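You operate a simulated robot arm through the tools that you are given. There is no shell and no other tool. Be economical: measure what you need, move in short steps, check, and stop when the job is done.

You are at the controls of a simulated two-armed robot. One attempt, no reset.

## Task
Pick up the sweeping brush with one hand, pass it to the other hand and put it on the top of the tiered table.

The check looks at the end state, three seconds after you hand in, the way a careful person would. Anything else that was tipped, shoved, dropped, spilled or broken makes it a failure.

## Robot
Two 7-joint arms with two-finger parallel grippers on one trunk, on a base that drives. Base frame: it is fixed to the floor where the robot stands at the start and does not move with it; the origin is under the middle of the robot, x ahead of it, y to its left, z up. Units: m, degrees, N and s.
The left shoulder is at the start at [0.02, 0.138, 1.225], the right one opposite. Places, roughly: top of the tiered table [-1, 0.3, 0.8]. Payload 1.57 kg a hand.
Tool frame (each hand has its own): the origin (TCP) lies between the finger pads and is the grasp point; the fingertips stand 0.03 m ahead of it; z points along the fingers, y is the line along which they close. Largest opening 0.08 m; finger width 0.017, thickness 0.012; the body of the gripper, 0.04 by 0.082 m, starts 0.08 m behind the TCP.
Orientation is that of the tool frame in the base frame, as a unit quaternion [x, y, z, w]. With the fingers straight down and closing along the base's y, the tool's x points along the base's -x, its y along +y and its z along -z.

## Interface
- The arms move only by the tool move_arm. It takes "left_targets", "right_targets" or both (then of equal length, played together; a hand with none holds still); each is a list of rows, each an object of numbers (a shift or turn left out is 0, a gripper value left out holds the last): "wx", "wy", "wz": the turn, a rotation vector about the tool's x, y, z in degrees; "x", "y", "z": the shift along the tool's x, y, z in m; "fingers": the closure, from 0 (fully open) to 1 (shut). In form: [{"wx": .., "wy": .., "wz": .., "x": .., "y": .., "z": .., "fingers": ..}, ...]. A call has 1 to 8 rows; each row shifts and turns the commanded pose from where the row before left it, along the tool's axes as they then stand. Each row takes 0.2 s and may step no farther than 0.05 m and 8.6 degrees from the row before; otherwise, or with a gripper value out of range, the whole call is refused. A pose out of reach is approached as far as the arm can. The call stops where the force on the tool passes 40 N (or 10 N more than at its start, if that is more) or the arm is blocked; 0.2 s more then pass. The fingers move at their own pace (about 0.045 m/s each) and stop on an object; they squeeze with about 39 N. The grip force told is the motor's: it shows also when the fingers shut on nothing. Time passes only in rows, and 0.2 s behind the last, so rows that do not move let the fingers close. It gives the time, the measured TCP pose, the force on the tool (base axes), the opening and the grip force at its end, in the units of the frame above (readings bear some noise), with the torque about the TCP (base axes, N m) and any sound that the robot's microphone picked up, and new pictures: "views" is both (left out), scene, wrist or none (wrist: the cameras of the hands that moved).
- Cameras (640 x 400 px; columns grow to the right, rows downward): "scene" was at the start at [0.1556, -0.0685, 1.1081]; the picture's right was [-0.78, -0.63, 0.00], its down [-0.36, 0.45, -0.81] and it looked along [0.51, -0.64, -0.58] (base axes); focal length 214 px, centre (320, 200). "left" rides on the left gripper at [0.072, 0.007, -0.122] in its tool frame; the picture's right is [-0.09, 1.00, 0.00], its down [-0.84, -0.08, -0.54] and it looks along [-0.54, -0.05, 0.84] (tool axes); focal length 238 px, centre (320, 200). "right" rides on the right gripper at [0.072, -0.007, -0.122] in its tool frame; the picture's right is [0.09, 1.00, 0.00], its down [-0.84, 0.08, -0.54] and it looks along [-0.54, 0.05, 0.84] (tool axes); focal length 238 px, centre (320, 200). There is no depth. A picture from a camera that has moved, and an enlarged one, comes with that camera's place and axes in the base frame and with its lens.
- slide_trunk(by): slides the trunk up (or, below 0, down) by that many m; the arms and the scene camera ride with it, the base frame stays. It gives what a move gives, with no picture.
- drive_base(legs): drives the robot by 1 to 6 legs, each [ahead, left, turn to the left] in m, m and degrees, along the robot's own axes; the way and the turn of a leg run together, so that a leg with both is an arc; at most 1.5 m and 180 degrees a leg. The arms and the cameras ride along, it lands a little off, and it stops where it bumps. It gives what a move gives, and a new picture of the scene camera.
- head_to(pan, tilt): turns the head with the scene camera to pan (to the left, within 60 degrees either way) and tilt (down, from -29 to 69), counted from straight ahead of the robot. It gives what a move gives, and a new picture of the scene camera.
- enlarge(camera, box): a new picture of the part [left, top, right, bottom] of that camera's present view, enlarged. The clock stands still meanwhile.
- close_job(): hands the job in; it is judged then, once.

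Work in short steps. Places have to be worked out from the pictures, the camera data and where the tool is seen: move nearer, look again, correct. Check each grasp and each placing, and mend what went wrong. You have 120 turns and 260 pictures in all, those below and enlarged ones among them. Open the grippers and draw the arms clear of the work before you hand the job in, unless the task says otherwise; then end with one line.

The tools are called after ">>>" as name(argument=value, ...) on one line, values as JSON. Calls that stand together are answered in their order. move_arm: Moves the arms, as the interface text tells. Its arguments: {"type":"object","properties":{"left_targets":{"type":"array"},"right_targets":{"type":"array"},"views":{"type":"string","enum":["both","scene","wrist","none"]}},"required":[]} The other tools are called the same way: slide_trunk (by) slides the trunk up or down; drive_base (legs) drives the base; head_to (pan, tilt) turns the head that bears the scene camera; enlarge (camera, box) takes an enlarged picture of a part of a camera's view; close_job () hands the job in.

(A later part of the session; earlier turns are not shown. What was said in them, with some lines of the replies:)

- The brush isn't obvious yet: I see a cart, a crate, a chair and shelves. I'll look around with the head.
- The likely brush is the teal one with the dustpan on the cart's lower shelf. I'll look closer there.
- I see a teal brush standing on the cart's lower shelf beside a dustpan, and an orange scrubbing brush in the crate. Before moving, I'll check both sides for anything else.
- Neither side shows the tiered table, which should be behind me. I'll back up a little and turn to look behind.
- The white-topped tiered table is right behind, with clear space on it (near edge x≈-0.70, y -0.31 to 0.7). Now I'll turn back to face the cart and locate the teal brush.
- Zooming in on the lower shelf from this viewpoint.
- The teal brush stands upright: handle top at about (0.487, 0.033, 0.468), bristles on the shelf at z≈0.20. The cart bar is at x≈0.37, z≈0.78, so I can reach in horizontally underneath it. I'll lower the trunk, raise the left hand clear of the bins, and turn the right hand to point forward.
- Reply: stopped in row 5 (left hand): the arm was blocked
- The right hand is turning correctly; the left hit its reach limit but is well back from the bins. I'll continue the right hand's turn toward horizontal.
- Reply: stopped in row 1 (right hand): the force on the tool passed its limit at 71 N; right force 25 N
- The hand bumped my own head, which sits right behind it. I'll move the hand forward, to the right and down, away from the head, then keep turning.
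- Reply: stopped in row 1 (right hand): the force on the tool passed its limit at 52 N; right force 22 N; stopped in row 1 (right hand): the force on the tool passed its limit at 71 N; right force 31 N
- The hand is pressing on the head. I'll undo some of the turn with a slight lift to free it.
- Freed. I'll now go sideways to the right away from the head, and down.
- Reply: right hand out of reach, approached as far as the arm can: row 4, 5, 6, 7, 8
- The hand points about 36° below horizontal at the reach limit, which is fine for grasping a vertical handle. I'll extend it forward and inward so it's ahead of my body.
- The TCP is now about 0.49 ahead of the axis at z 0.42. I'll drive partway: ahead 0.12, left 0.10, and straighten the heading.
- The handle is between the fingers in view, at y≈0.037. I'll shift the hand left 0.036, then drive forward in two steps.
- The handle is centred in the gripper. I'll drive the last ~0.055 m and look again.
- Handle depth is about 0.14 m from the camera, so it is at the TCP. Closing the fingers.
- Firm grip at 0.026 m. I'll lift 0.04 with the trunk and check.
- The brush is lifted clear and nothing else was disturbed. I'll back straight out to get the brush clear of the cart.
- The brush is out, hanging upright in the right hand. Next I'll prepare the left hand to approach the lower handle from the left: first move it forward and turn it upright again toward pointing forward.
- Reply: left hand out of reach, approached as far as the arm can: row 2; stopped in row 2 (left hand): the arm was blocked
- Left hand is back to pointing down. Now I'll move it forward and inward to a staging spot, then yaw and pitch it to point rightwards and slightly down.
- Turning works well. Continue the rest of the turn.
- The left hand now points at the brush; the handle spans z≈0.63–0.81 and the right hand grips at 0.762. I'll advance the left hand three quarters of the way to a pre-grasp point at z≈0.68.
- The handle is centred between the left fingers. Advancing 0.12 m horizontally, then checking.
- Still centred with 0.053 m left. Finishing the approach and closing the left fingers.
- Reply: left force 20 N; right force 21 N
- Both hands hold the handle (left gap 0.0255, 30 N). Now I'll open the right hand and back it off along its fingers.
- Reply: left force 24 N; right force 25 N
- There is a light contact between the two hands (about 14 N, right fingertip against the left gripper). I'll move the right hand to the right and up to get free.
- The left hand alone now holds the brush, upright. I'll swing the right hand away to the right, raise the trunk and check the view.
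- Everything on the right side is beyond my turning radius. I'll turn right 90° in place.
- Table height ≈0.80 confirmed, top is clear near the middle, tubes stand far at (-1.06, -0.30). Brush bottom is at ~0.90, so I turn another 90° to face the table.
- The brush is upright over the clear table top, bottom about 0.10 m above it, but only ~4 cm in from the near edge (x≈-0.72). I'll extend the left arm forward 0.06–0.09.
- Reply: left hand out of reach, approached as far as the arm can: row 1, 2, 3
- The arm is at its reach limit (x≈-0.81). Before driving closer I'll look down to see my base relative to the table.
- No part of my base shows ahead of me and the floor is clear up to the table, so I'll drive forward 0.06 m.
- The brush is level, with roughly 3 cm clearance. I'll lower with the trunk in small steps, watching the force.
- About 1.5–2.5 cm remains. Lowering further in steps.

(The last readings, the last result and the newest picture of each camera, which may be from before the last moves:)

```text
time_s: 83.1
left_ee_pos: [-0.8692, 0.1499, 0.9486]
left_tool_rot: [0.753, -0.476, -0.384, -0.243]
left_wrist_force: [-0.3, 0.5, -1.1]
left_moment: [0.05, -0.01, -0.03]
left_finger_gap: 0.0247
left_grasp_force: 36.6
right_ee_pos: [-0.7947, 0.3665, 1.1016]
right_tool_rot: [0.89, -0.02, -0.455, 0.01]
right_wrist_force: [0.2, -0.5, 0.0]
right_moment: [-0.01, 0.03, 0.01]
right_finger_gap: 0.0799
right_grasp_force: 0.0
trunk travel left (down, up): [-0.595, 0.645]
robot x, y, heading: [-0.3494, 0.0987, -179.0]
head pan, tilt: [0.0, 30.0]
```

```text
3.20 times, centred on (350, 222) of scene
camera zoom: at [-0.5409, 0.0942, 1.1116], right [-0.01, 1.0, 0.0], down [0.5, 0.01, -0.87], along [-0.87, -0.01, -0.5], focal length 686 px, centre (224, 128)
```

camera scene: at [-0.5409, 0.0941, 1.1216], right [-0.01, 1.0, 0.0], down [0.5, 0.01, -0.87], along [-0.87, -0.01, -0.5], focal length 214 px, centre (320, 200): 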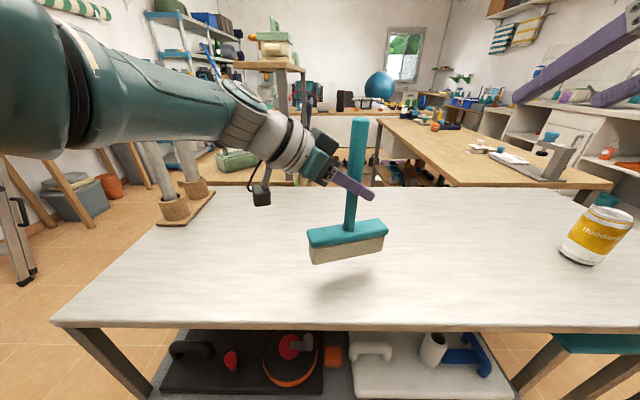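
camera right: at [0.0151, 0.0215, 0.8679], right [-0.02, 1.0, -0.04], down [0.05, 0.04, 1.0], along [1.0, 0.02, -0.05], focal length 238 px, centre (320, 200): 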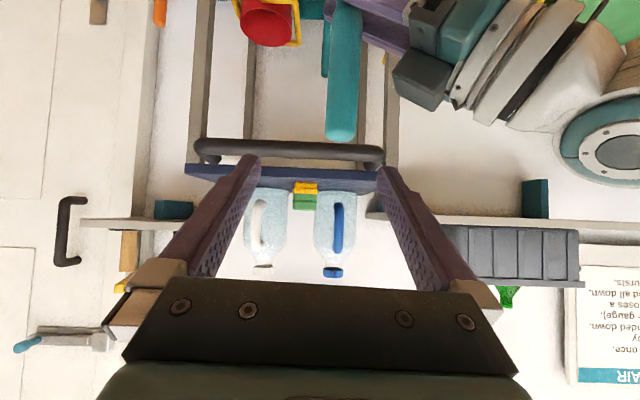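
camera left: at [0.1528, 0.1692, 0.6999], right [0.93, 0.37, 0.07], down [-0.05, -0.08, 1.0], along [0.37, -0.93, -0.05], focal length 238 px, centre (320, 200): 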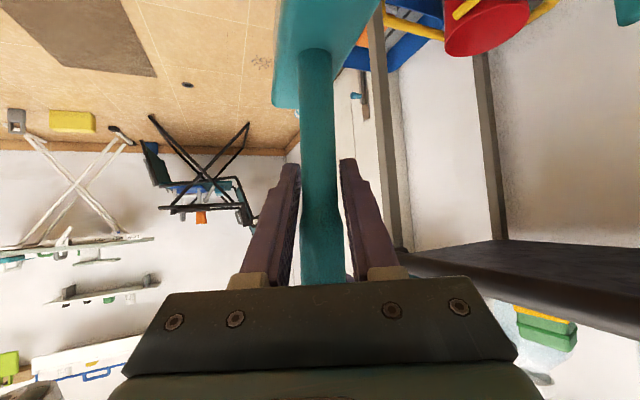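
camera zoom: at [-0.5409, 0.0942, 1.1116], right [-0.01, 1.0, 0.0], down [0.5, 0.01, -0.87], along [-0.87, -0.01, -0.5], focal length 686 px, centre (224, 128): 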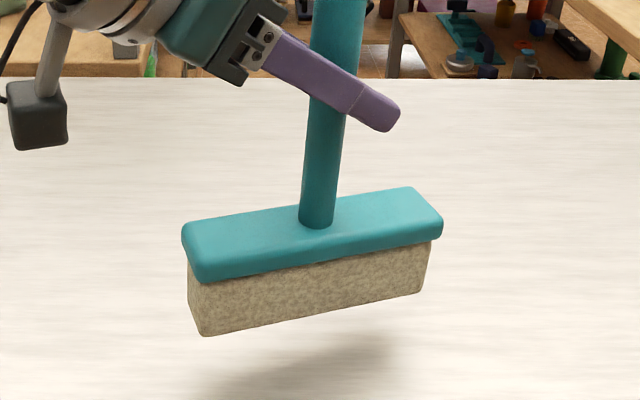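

>>> slide_trunk(by=-0.01)

>>> enlarge(camera="scene", box=[260, 160, 440, 285])

```text
time_s: 83.7
left_ee_pos: [-0.8698, 0.1494, 0.9375]
left_tool_rot: [0.753, -0.476, -0.384, -0.244]
left_wrist_force: [0.0, -1.6, -1.4]
left_moment: [0.02, 0.02, 0.0]
left_finger_gap: 0.0245
left_grasp_force: 36.3
right_ee_pos: [-0.7951, 0.3662, 1.0925]
right_tool_rot: [0.89, -0.019, -0.455, 0.01]
right_wrist_force: [0.2, 0.0, -0.6]
right_moment: [0.04, 0.01, 0.01]
right_finger_gap: 0.0799
right_grasp_force: 0.1
trunk travel left (down, up): [-0.585, 0.655]
robot x, y, heading: [-0.3536, 0.0954, -179.0]
head pan, tilt: [0.0, 30.0]
```

```text
3.20 times, centred on (350, 222) of scene
camera zoom: at [-0.5409, 0.0942, 1.1016], right [-0.01, 1.0, 0.0], down [0.5, 0.01, -0.87], along [-0.87, -0.01, -0.5], focal length 686 px, centre (224, 128)
```

zoom: 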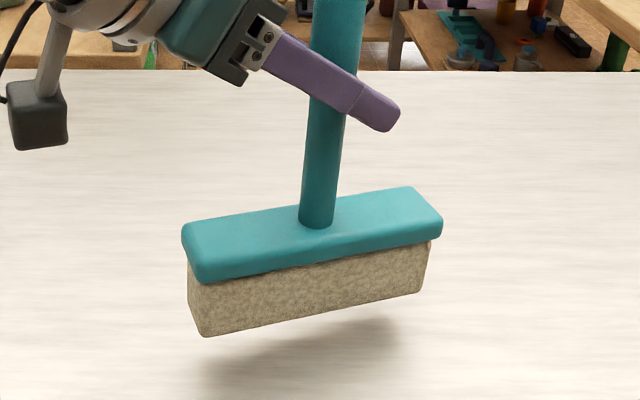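

The shadow gap shrinks about 20 px per cm; roughly 1.5 cm remain.

>>> slide_trunk(by=-0.01)

>>> enlarge(camera="scene", box=[260, 160, 440, 285])

```text
time_s: 84.3
left_ee_pos: [-0.8692, 0.149, 0.9292]
left_tool_rot: [0.753, -0.476, -0.384, -0.243]
left_wrist_force: [-0.3, 1.0, -1.6]
left_moment: [-0.02, -0.02, -0.03]
left_finger_gap: 0.0246
left_grasp_force: 36.2
right_ee_pos: [-0.7948, 0.3656, 1.0808]
right_tool_rot: [0.89, -0.019, -0.455, 0.011]
right_wrist_force: [-0.6, -0.2, -0.5]
right_moment: [-0.03, -0.02, 0.0]
right_finger_gap: 0.0803
right_grasp_force: 0.1
trunk travel left (down, up): [-0.575, 0.665]
robot x, y, heading: [-0.3513, 0.0962, -179.1]
head pan, tilt: [0.0, 30.0]
```

```text
3.20 times, centred on (350, 222) of scene
camera zoom: at [-0.5409, 0.0942, 1.0916], right [-0.01, 1.0, 0.0], down [0.5, 0.01, -0.87], along [-0.87, -0.01, -0.5], focal length 686 px, centre (224, 128)
```

zoom: 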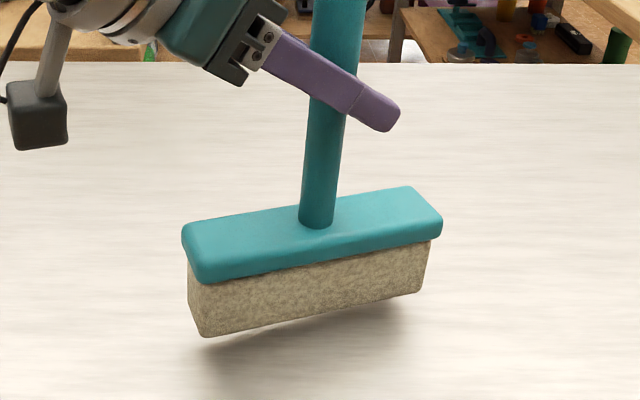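

Left end is close to its shadow; about 0.5–1 cm to go. Lowering 5 mm.

>>> slide_trunk(by=-0.005)

>>> enlarge(camera="scene", box=[260, 160, 440, 285])

```text
time_s: 84.8
left_ee_pos: [-0.8685, 0.1503, 0.9234]
left_tool_rot: [0.753, -0.476, -0.384, -0.243]
left_wrist_force: [0.0, 0.3, -2.3]
left_moment: [0.01, -0.03, 0.0]
left_finger_gap: 0.0246
left_grasp_force: 36.3
right_ee_pos: [-0.7946, 0.3654, 1.0761]
right_tool_rot: [0.89, -0.02, -0.455, 0.01]
right_wrist_force: [0.2, -0.2, -0.3]
right_moment: [0.03, 0.0, 0.01]
right_finger_gap: 0.08
right_grasp_force: 0.2
trunk travel left (down, up): [-0.57, 0.67]
robot x, y, heading: [-0.3536, 0.0959, -179.3]
head pan, tilt: [0.0, 30.0]
```

```text
3.20 times, centred on (350, 222) of scene
camera zoom: at [-0.5409, 0.0942, 1.0867], right [-0.01, 1.0, 0.0], down [0.5, 0.01, -0.87], along [-0.87, -0.01, -0.5], focal length 686 px, centre (224, 128)
```

zoom: 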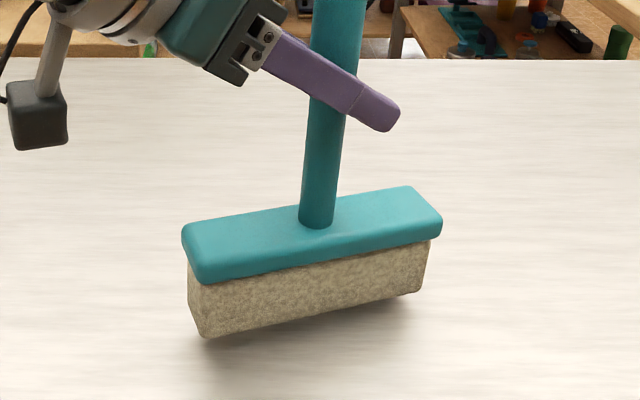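

>>> slide_trunk(by=-0.005)

>>> enlarge(camera="scene", box=[260, 160, 440, 285])

```text
time_s: 85.4
left_ee_pos: [-0.8693, 0.1495, 0.9184]
left_tool_rot: [0.753, -0.476, -0.384, -0.244]
left_wrist_force: [0.7, 0.5, -1.7]
left_moment: [0.04, -0.02, 0.0]
left_finger_gap: 0.0246
left_grasp_force: 36.4
right_ee_pos: [-0.7936, 0.366, 1.0724]
right_tool_rot: [0.89, -0.019, -0.455, 0.011]
right_wrist_force: [-0.3, 0.5, 0.2]
right_moment: [-0.01, 0.01, 0.01]
right_finger_gap: 0.0802
right_grasp_force: 0.0
trunk travel left (down, up): [-0.565, 0.675]
robot x, y, heading: [-0.3528, 0.0958, -179.3]
head pan, tilt: [0.0, 30.0]
```

```text
3.20 times, centred on (350, 222) of scene
camera zoom: at [-0.5409, 0.0942, 1.0817], right [-0.01, 1.0, 0.0], down [0.5, 0.01, -0.87], along [-0.87, -0.01, -0.5], focal length 686 px, centre (224, 128)
```

zoom: 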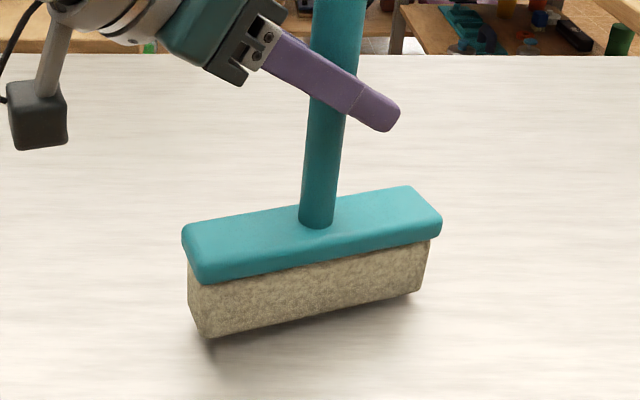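

Still no contact force, with a small gap. Another 4 mm.

>>> slide_trunk(by=-0.004)

>>> slide_trunk(by=-0.003)

>>> enlarge(camera="scene", box=[260, 160, 440, 285])

```text
time_s: 85.9
left_ee_pos: [-0.8688, 0.1494, 0.9138]
left_tool_rot: [0.753, -0.476, -0.384, -0.244]
left_wrist_force: [-0.1, -0.9, -1.7]
left_moment: [0.02, -0.01, 0.01]
left_finger_gap: 0.0246
left_grasp_force: 36.1
right_ee_pos: [-0.7952, 0.3668, 1.0679]
right_tool_rot: [0.89, -0.019, -0.455, 0.01]
right_wrist_force: [-0.2, -0.2, -0.4]
right_moment: [-0.02, 0.0, 0.0]
right_finger_gap: 0.0795
right_grasp_force: 0.0
trunk travel left (down, up): [-0.561, 0.679]
robot x, y, heading: [-0.3493, 0.0984, -179.3]
head pan, tilt: [0.0, 30.0]
```

```text
time_s: 86.4
left_ee_pos: [-0.8695, 0.1504, 0.9118]
left_tool_rot: [0.752, -0.476, -0.385, -0.244]
left_wrist_force: [0.7, -0.9, 2.5]
left_moment: [0.17, 0.03, -0.05]
left_finger_gap: 0.0244
left_grasp_force: 36.4
right_ee_pos: [-0.7951, 0.3677, 1.0657]
right_tool_rot: [0.89, -0.02, -0.455, 0.01]
right_wrist_force: [0.4, -0.3, 0.3]
right_moment: [0.02, 0.0, -0.03]
right_finger_gap: 0.08
right_grasp_force: 0.0
trunk travel left (down, up): [-0.558, 0.682]
robot x, y, heading: [-0.3522, 0.0957, -179.3]
head pan, tilt: [0.0, 30.0]
```

```text
3.20 times, centred on (350, 222) of scene
camera zoom: at [-0.541, 0.0942, 1.0748], right [-0.01, 1.0, 0.0], down [0.5, 0.01, -0.87], along [-0.87, -0.01, -0.5], focal length 686 px, centre (224, 128)
```

zoom: 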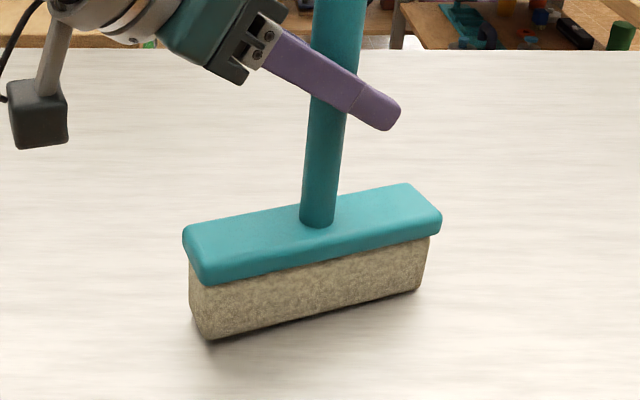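

Contact: the vertical force flipped by about +4 N. One more 2 mm, then open the left fingers.

>>> slide_trunk(by=-0.002)

>>> move_arm(left_targets=[{"fingers": 0}, {}, {}, {}, {}], views="both")

```text
time_s: 86.9
left_ee_pos: [-0.8693, 0.1494, 0.9123]
left_tool_rot: [0.752, -0.476, -0.386, -0.244]
left_wrist_force: [4.4, -1.6, 14.0]
left_moment: [0.54, 0.03, -0.15]
left_finger_gap: 0.0244
left_grasp_force: 36.5
right_ee_pos: [-0.7958, 0.3659, 1.063]
right_tool_rot: [0.89, -0.02, -0.456, 0.01]
right_wrist_force: [0.3, 0.1, 0.3]
right_moment: [-0.02, -0.03, 0.01]
right_finger_gap: 0.0801
right_grasp_force: 0.1
trunk travel left (down, up): [-0.556, 0.684]
robot x, y, heading: [-0.3514, 0.098, -179.3]
head pan, tilt: [0.0, 30.0]
```

```text
time_s: 88.1
left_ee_pos: [-0.8697, 0.1498, 0.9103]
left_tool_rot: [0.753, -0.476, -0.384, -0.243]
left_wrist_force: [-0.3, -0.1, 1.2]
left_moment: [0.01, -0.01, -0.01]
left_finger_gap: 0.08
left_grasp_force: 0.0
right_ee_pos: [-0.7957, 0.3671, 1.0636]
right_tool_rot: [0.89, -0.019, -0.455, 0.01]
right_wrist_force: [-0.2, -0.4, 0.3]
right_moment: [0.04, 0.0, 0.01]
right_finger_gap: 0.0801
right_grasp_force: 0.1
trunk travel left (down, up): [-0.556, 0.684]
robot x, y, heading: [-0.3497, 0.0932, -179.2]
head pan, tilt: [0.0, 30.0]
camera scene: at [-0.541, 0.0942, 1.0727], right [-0.01, 1.0, 0.0], down [0.5, 0.01, -0.87], along [-0.87, -0.01, -0.5], focal length 214 px, centre (320, 200)
camera left: at [-0.8152, 0.0201, 0.9223], right [-0.92, -0.38, 0.07], down [0.05, 0.08, 1.0], along [-0.38, 0.92, -0.06], focal length 238 px, centre (320, 200)
```

scene: 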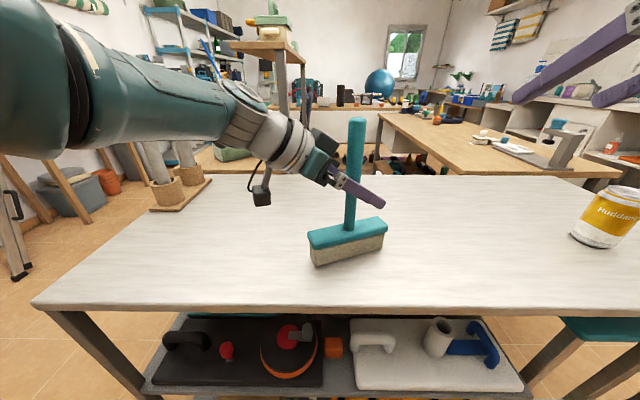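
left: 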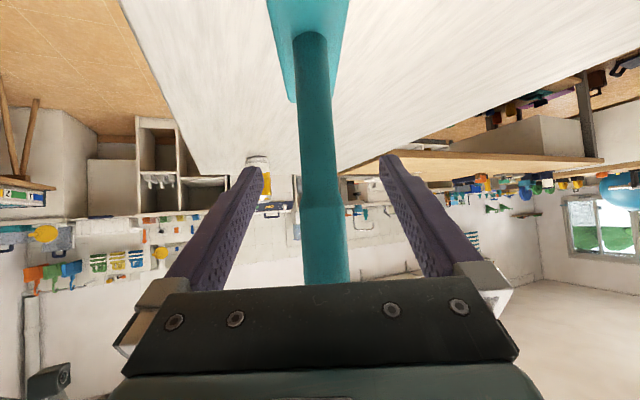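

The brush stands free between the open fingers. Since the arm was at its reach limit, I'll retract with a tiny test step first to see how it responds.

>>> move_arm(left_targets=[{"x": 0.0058, "z": -0.0081}], views="none")

```text
time_s: 88.5
left_ee_pos: [-0.8682, 0.1416, 0.9063]
left_tool_rot: [0.752, -0.477, -0.383, -0.244]
left_wrist_force: [-0.3, 0.2, 0.1]
left_moment: [-0.02, 0.04, -0.01]
left_finger_gap: 0.08
left_grasp_force: 0.1
left hand out of reach, approached as far as the arm can: row 1
right_ee_pos: [-0.7963, 0.3664, 1.0626]
right_tool_rot: [0.89, -0.02, -0.455, 0.01]
right_wrist_force: [0.5, -0.2, 0.7]
right_moment: [0.02, 0.0, 0.01]
right_finger_gap: 0.0799
right_grasp_force: 0.0
trunk travel left (down, up): [-0.556, 0.684]
robot x, y, heading: [-0.3517, 0.0976, -179.4]
head pan, tilt: [0.0, 30.0]
```

The command is still ahead of the actual pose (the earlier unreachable forward shift). I'll cancel that excess with backward rows so the hand should barely move.

>>> move_arm(left_targets=[{"x": 0.0074, "y": -0.0272, "z": -0.0103}], views="none")

>>> move_arm(left_targets=[{"x": 0.005, "y": -0.0181, "z": -0.0068}], views="wrist")

```text
time_s: 88.9
left_ee_pos: [-0.8643, 0.1457, 0.9013]
left_tool_rot: [0.752, -0.477, -0.384, -0.245]
left_wrist_force: [-0.3, 0.6, 0.2]
left_moment: [0.0, 0.02, 0.01]
left_finger_gap: 0.0801
left_grasp_force: 0.0
left hand out of reach, approached as far as the arm can: row 1
right_ee_pos: [-0.7946, 0.3668, 1.0631]
right_tool_rot: [0.89, -0.019, -0.455, 0.01]
right_wrist_force: [0.0, -0.1, -0.3]
right_moment: [0.01, 0.0, 0.02]
right_finger_gap: 0.0798
right_grasp_force: 0.1
trunk travel left (down, up): [-0.556, 0.684]
robot x, y, heading: [-0.3533, 0.0957, -179.3]
head pan, tilt: [0.0, 30.0]
```

```text
time_s: 89.3
left_ee_pos: [-0.8616, 0.1506, 0.8959]
left_tool_rot: [0.753, -0.476, -0.383, -0.244]
left_wrist_force: [-0.4, -0.2, 0.0]
left_moment: [-0.01, -0.03, 0.0]
left_finger_gap: 0.0801
left_grasp_force: 0.0
left hand out of reach, approached as far as the arm can: row 1
right_ee_pos: [-0.7963, 0.3666, 1.0624]
right_tool_rot: [0.89, -0.02, -0.455, 0.009]
right_wrist_force: [0.4, 0.1, -0.4]
right_moment: [0.0, 0.0, -0.01]
right_finger_gap: 0.08
right_grasp_force: 0.0
trunk travel left (down, up): [-0.556, 0.684]
robot x, y, heading: [-0.3529, 0.096, -179.2]
head pan, tilt: [0.0, 30.0]
camera left: at [-0.8077, 0.0206, 0.9082], right [-0.92, -0.38, 0.07], down [0.05, 0.08, 1.0], along [-0.38, 0.92, -0.06], focal length 238 px, centre (320, 200)
```

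left: 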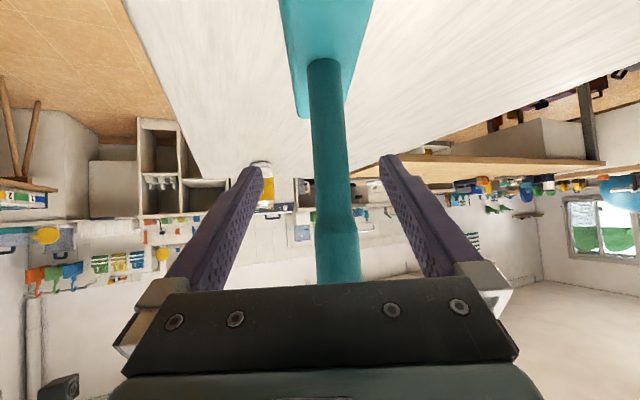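

The handle is still clear between the fingers, with about 25 mm of command excess left. I'll combine the rest of that correction with a backing-off step.

>>> move_arm(left_targets=[{"x": 0.0178, "y": -0.0113, "z": -0.0246}, {"x": 0.0178, "y": -0.0113, "z": -0.0246}], views="both")

```text
time_s: 89.9
left_ee_pos: [-0.8611, 0.1127, 0.8765]
left_tool_rot: [0.753, -0.477, -0.383, -0.243]
left_wrist_force: [0.6, 0.2, -0.3]
left_moment: [0.01, 0.0, -0.01]
left_finger_gap: 0.0798
left_grasp_force: 0.1
left hand out of reach, approached as far as the arm can: row 1, 2
right_ee_pos: [-0.795, 0.366, 1.0638]
right_tool_rot: [0.89, -0.019, -0.455, 0.011]
right_wrist_force: [-0.3, 0.0, -0.1]
right_moment: [0.0, 0.01, -0.01]
right_finger_gap: 0.0798
right_grasp_force: 0.1
trunk travel left (down, up): [-0.556, 0.684]
robot x, y, heading: [-0.3534, 0.0957, -179.3]
head pan, tilt: [0.0, 30.0]
camera scene: at [-0.541, 0.094, 1.0727], right [-0.01, 1.0, 0.0], down [0.5, 0.01, -0.87], along [-0.87, -0.01, -0.5], focal length 214 px, centre (320, 200)
camera left: at [-0.8072, -0.0179, 0.8892], right [-0.92, -0.38, 0.07], down [0.05, 0.08, 1.0], along [-0.38, 0.92, -0.06], focal length 238 px, centre (320, 200)
```

scene: 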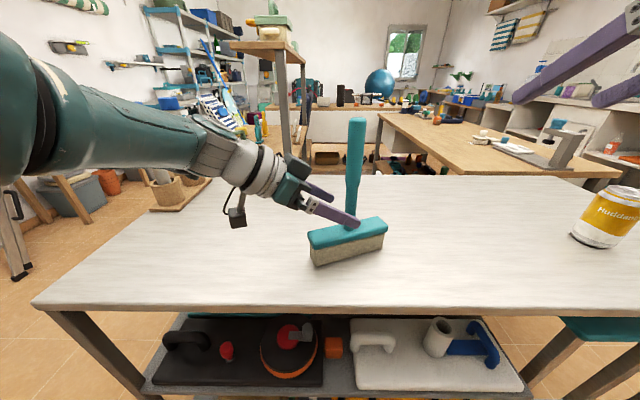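
left: 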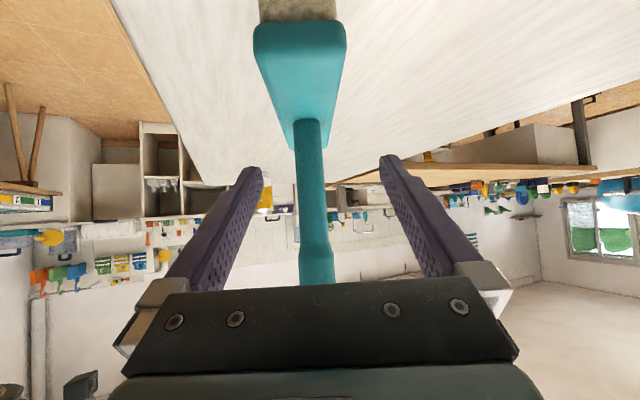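

The fingertips are now just clear of the handle. I'll raise the trunk 0.04 to stop the hand's downward drift and continue backing off.

>>> slide_trunk(by=0.04)

>>> move_arm(left_targets=[{"x": 0.0234, "z": -0.0324}, {"x": 0.0234, "z": -0.0324}], views="both")

```text
time_s: 90.8
left_ee_pos: [-0.8607, 0.1131, 0.917]
left_tool_rot: [0.753, -0.476, -0.384, -0.245]
left_wrist_force: [0.1, 0.2, 0.3]
left_moment: [0.0, -0.01, 0.0]
left_finger_gap: 0.0798
left_grasp_force: 0.1
right_ee_pos: [-0.795, 0.3668, 1.1035]
right_tool_rot: [0.891, -0.02, -0.454, 0.01]
right_wrist_force: [-1.1, 0.2, 0.2]
right_moment: [0.01, -0.02, 0.0]
right_finger_gap: 0.0798
right_grasp_force: 0.1
trunk travel left (down, up): [-0.596, 0.644]
robot x, y, heading: [-0.3453, 0.096, -179.4]
head pan, tilt: [0.0, 30.0]
```

```text
time_s: 91.4
left_ee_pos: [-0.8573, 0.0395, 0.9024]
left_tool_rot: [0.752, -0.477, -0.383, -0.245]
left_wrist_force: [0.5, 0.5, 0.3]
left_moment: [0.0, -0.01, 0.0]
left_finger_gap: 0.0801
left_grasp_force: 0.1
left hand out of reach, approached as far as the arm can: row 1, 2
right_ee_pos: [-0.7952, 0.3661, 1.1024]
right_tool_rot: [0.89, -0.02, -0.455, 0.01]
right_wrist_force: [-0.1, -0.4, 0.0]
right_moment: [0.01, 0.0, -0.02]
right_finger_gap: 0.08
right_grasp_force: 0.1
trunk travel left (down, up): [-0.596, 0.644]
robot x, y, heading: [-0.3509, 0.0969, -179.4]
head pan, tilt: [0.0, 30.0]
camera scene: at [-0.541, 0.0939, 1.1127], right [-0.01, 1.0, 0.0], down [0.5, 0.01, -0.87], along [-0.87, -0.01, -0.5], focal length 214 px, centre (320, 200)
camera left: at [-0.8046, -0.0909, 0.9144], right [-0.92, -0.37, 0.07], down [0.05, 0.08, 1.0], along [-0.38, 0.92, -0.05], focal length 238 px, centre (320, 200)
```

scene: 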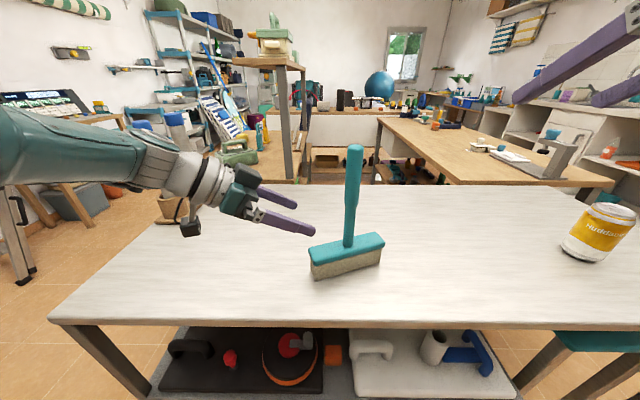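
left: 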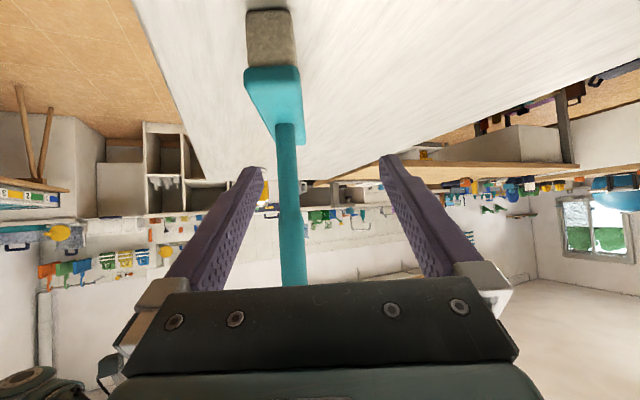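

The left hand is clear and the brush stands alone. I'll raise the trunk and back the robot off a little, then check.

>>> slide_trunk(by=0.15)

>>> drive_base(legs=[[-0.12, 0, 0]])

>>> enlarge(camera="scene", box=[160, 120, 560, 370])

```text
time_s: 93.1
left_ee_pos: [-0.8582, 0.0394, 1.0504]
left_tool_rot: [0.752, -0.476, -0.384, -0.245]
left_wrist_force: [0.3, 0.3, 0.5]
left_moment: [-0.03, -0.02, 0.04]
left_finger_gap: 0.0802
left_grasp_force: 0.2
right_ee_pos: [-0.7952, 0.3653, 1.2523]
right_tool_rot: [0.89, -0.019, -0.455, 0.01]
right_wrist_force: [0.2, -0.3, 0.5]
right_moment: [-0.01, 0.01, -0.03]
right_finger_gap: 0.0799
right_grasp_force: 0.0
trunk travel left (down, up): [-0.746, 0.494]
robot x, y, heading: [-0.3507, 0.0931, -179.3]
head pan, tilt: [0.0, 30.0]
```

```text
time_s: 94.4
left_ee_pos: [-0.7376, 0.0424, 1.0521]
left_tool_rot: [0.752, -0.477, -0.383, -0.245]
left_wrist_force: [0.4, 0.2, -0.4]
left_moment: [0.01, -0.01, 0.0]
left_finger_gap: 0.0799
left_grasp_force: 0.1
right_ee_pos: [-0.673, 0.3684, 1.253]
right_tool_rot: [0.89, -0.021, -0.455, 0.009]
right_wrist_force: [-0.1, 0.6, -0.2]
right_moment: [0.02, -0.01, -0.02]
right_finger_gap: 0.08
right_grasp_force: 0.1
trunk travel left (down, up): [-0.746, 0.494]
robot x, y, heading: [-0.2296, 0.0986, -179.4]
head pan, tilt: [0.0, 30.0]
camera scene: at [-0.4195, 0.0959, 1.2627], right [-0.01, 1.0, 0.0], down [0.5, 0.0, -0.87], along [-0.87, -0.01, -0.5], focal length 214 px, centre (320, 200)
```

scene: 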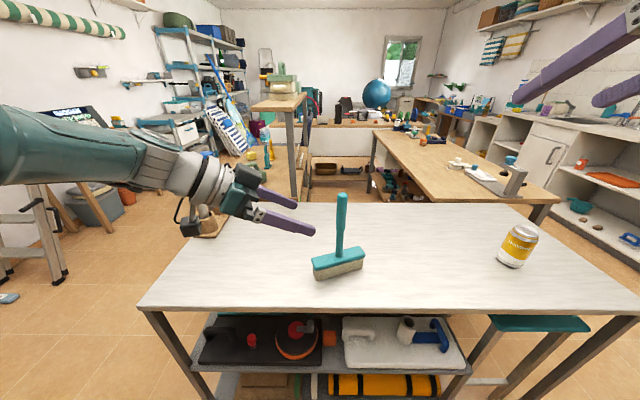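

```text
1.60 times, centred on (360, 245) of scene
camera zoom: at [-0.4195, 0.0959, 1.2627], right [-0.01, 1.0, 0.0], down [0.5, 0.0, -0.87], along [-0.87, -0.01, -0.5], focal length 343 px, centre (256, 128)
```

zoom: 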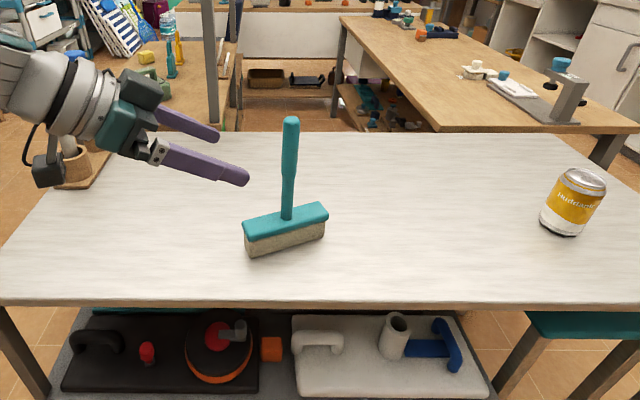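

The brush stands steadily on the table. I'll back up a bit more and check that the tubes behind my left hand are undisturbed.

>>> drive_base(legs=[[-0.08, -0.1, 0]])

>>> head_to(pan=30, tilt=25)

```text
time_s: 95.6
left_ee_pos: [-0.6589, 0.1411, 1.0518]
left_tool_rot: [0.752, -0.478, -0.383, -0.246]
left_wrist_force: [-0.2, -0.2, 0.4]
left_moment: [-0.03, -0.02, -0.03]
left_finger_gap: 0.0799
left_grasp_force: 0.1
right_ee_pos: [-0.5963, 0.4678, 1.2538]
right_tool_rot: [0.89, -0.02, -0.455, 0.01]
right_wrist_force: [0.1, -0.3, 0.7]
right_moment: [0.04, 0.02, -0.02]
right_finger_gap: 0.0801
right_grasp_force: 0.0
trunk travel left (down, up): [-0.746, 0.494]
robot x, y, heading: [-0.1507, 0.197, -179.7]
head pan, tilt: [0.0, 30.0]
camera scene: at [-0.3412, 0.1959, 1.2627], right [-0.01, 1.0, 0.0], down [0.5, 0.01, -0.87], along [-0.87, -0.01, -0.5], focal length 214 px, centre (320, 200)
```

scene: 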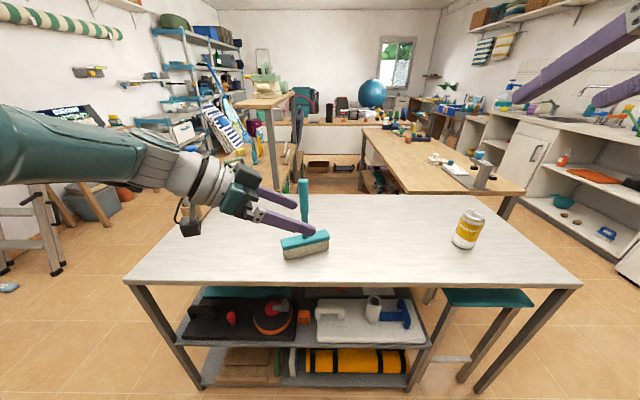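

```text
time_s: 96.6
left_ee_pos: [-0.6589, 0.1412, 1.0515]
left_tool_rot: [0.753, -0.476, -0.383, -0.244]
left_wrist_force: [0.4, -0.2, -0.4]
left_moment: [0.01, -0.01, 0.0]
left_finger_gap: 0.0799
left_grasp_force: 0.0
right_ee_pos: [-0.595, 0.4666, 1.2525]
right_tool_rot: [0.89, -0.02, -0.455, 0.01]
right_wrist_force: [-0.2, 0.5, 0.6]
right_moment: [0.0, 0.01, 0.0]
right_finger_gap: 0.08
right_grasp_force: 0.0
trunk travel left (down, up): [-0.746, 0.494]
robot x, y, heading: [-0.151, 0.1952, -179.6]
head pan, tilt: [30.0, 25.0]
camera scene: at [-0.3301, 0.15, 1.2707], right [-0.51, 0.86, 0.0], down [0.36, 0.21, -0.91], along [-0.78, -0.46, -0.42], focal length 214 px, centre (320, 200)
```

scene: 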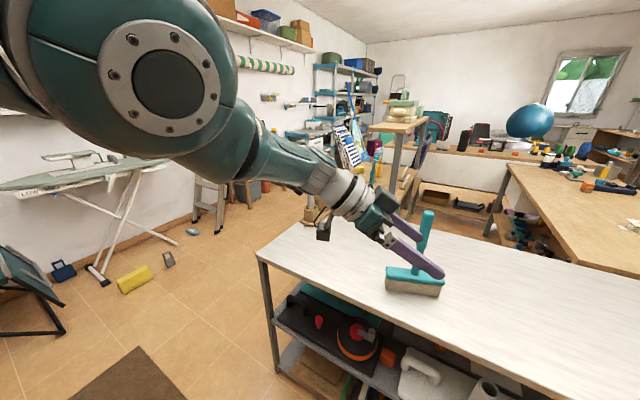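

The tubes are hidden behind my arm; I'll shift left 0.2 m and check using the right wrist camera.

>>> drive_base(legs=[[0, 0.2, 0]])

>>> move_arm(right_targets=[{"x": 0}], views="wrist")

```text
time_s: 98.2
left_ee_pos: [-0.6549, -0.0574, 1.0522]
left_tool_rot: [0.753, -0.476, -0.383, -0.245]
left_wrist_force: [-0.6, -0.3, -0.8]
left_moment: [-0.01, 0.0, 0.0]
left_finger_gap: 0.0801
left_grasp_force: 0.1
right_ee_pos: [-0.5927, 0.2693, 1.252]
right_tool_rot: [0.89, -0.018, -0.455, 0.011]
right_wrist_force: [0.0, -0.3, 0.2]
right_moment: [0.0, 0.02, 0.01]
right_finger_gap: 0.0796
right_grasp_force: 0.1
trunk travel left (down, up): [-0.746, 0.494]
robot x, y, heading: [-0.1495, -0.001, -179.0]
head pan, tilt: [30.0, 25.0]
camera scene: at [-0.3272, -0.0468, 1.2707], right [-0.51, 0.86, 0.0], down [0.36, 0.22, -0.91], along [-0.78, -0.47, -0.42], focal length 214 px, centre (320, 200)
```

scene: 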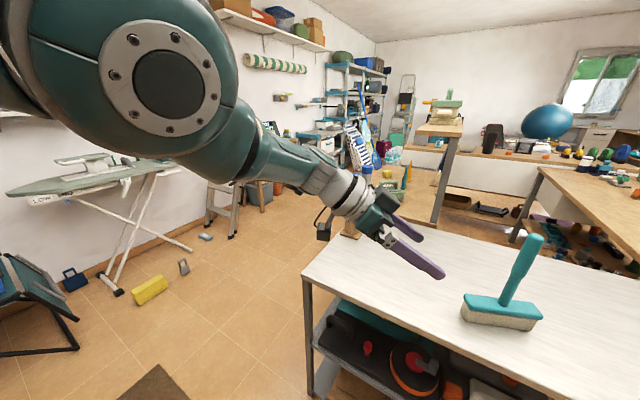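

```text
time_s: 98.6
left_ee_pos: [-0.6555, -0.0563, 1.0514]
left_tool_rot: [0.753, -0.475, -0.385, -0.245]
left_wrist_force: [-0.3, 0.2, -0.9]
left_moment: [-0.03, 0.0, 0.01]
left_finger_gap: 0.0801
left_grasp_force: 0.0
right_ee_pos: [-0.5937, 0.2703, 1.253]
right_tool_rot: [0.89, -0.017, -0.455, 0.011]
right_wrist_force: [-0.4, -0.8, -0.3]
right_moment: [-0.03, 0.0, 0.01]
right_finger_gap: 0.0799
right_grasp_force: 0.0
trunk travel left (down, up): [-0.746, 0.494]
robot x, y, heading: [-0.1491, 0.0038, -179.2]
head pan, tilt: [30.0, 25.0]
camera right: at [-0.4526, 0.2739, 1.2663], right [0.03, -1.0, -0.04], down [-0.05, -0.04, 1.0], along [-1.0, -0.03, -0.05], focal length 238 px, centre (320, 200)
```

right: 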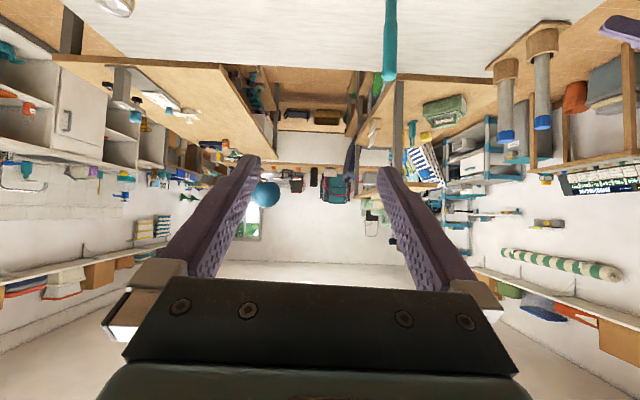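

The tubes stand upright in their holders, the brush stands on the table top, and both grippers are open and clear. Handing in.

>>> close_job()

```text
The job is handed in.
```

I picked up the sweeping brush (the teal one, from the lower shelf of the cart) with the right hand and passed it to the left. It now stands upright on top of the tiered table, both grippers are open and clear of it, and nothing else was tipped or moved in any view I checked.
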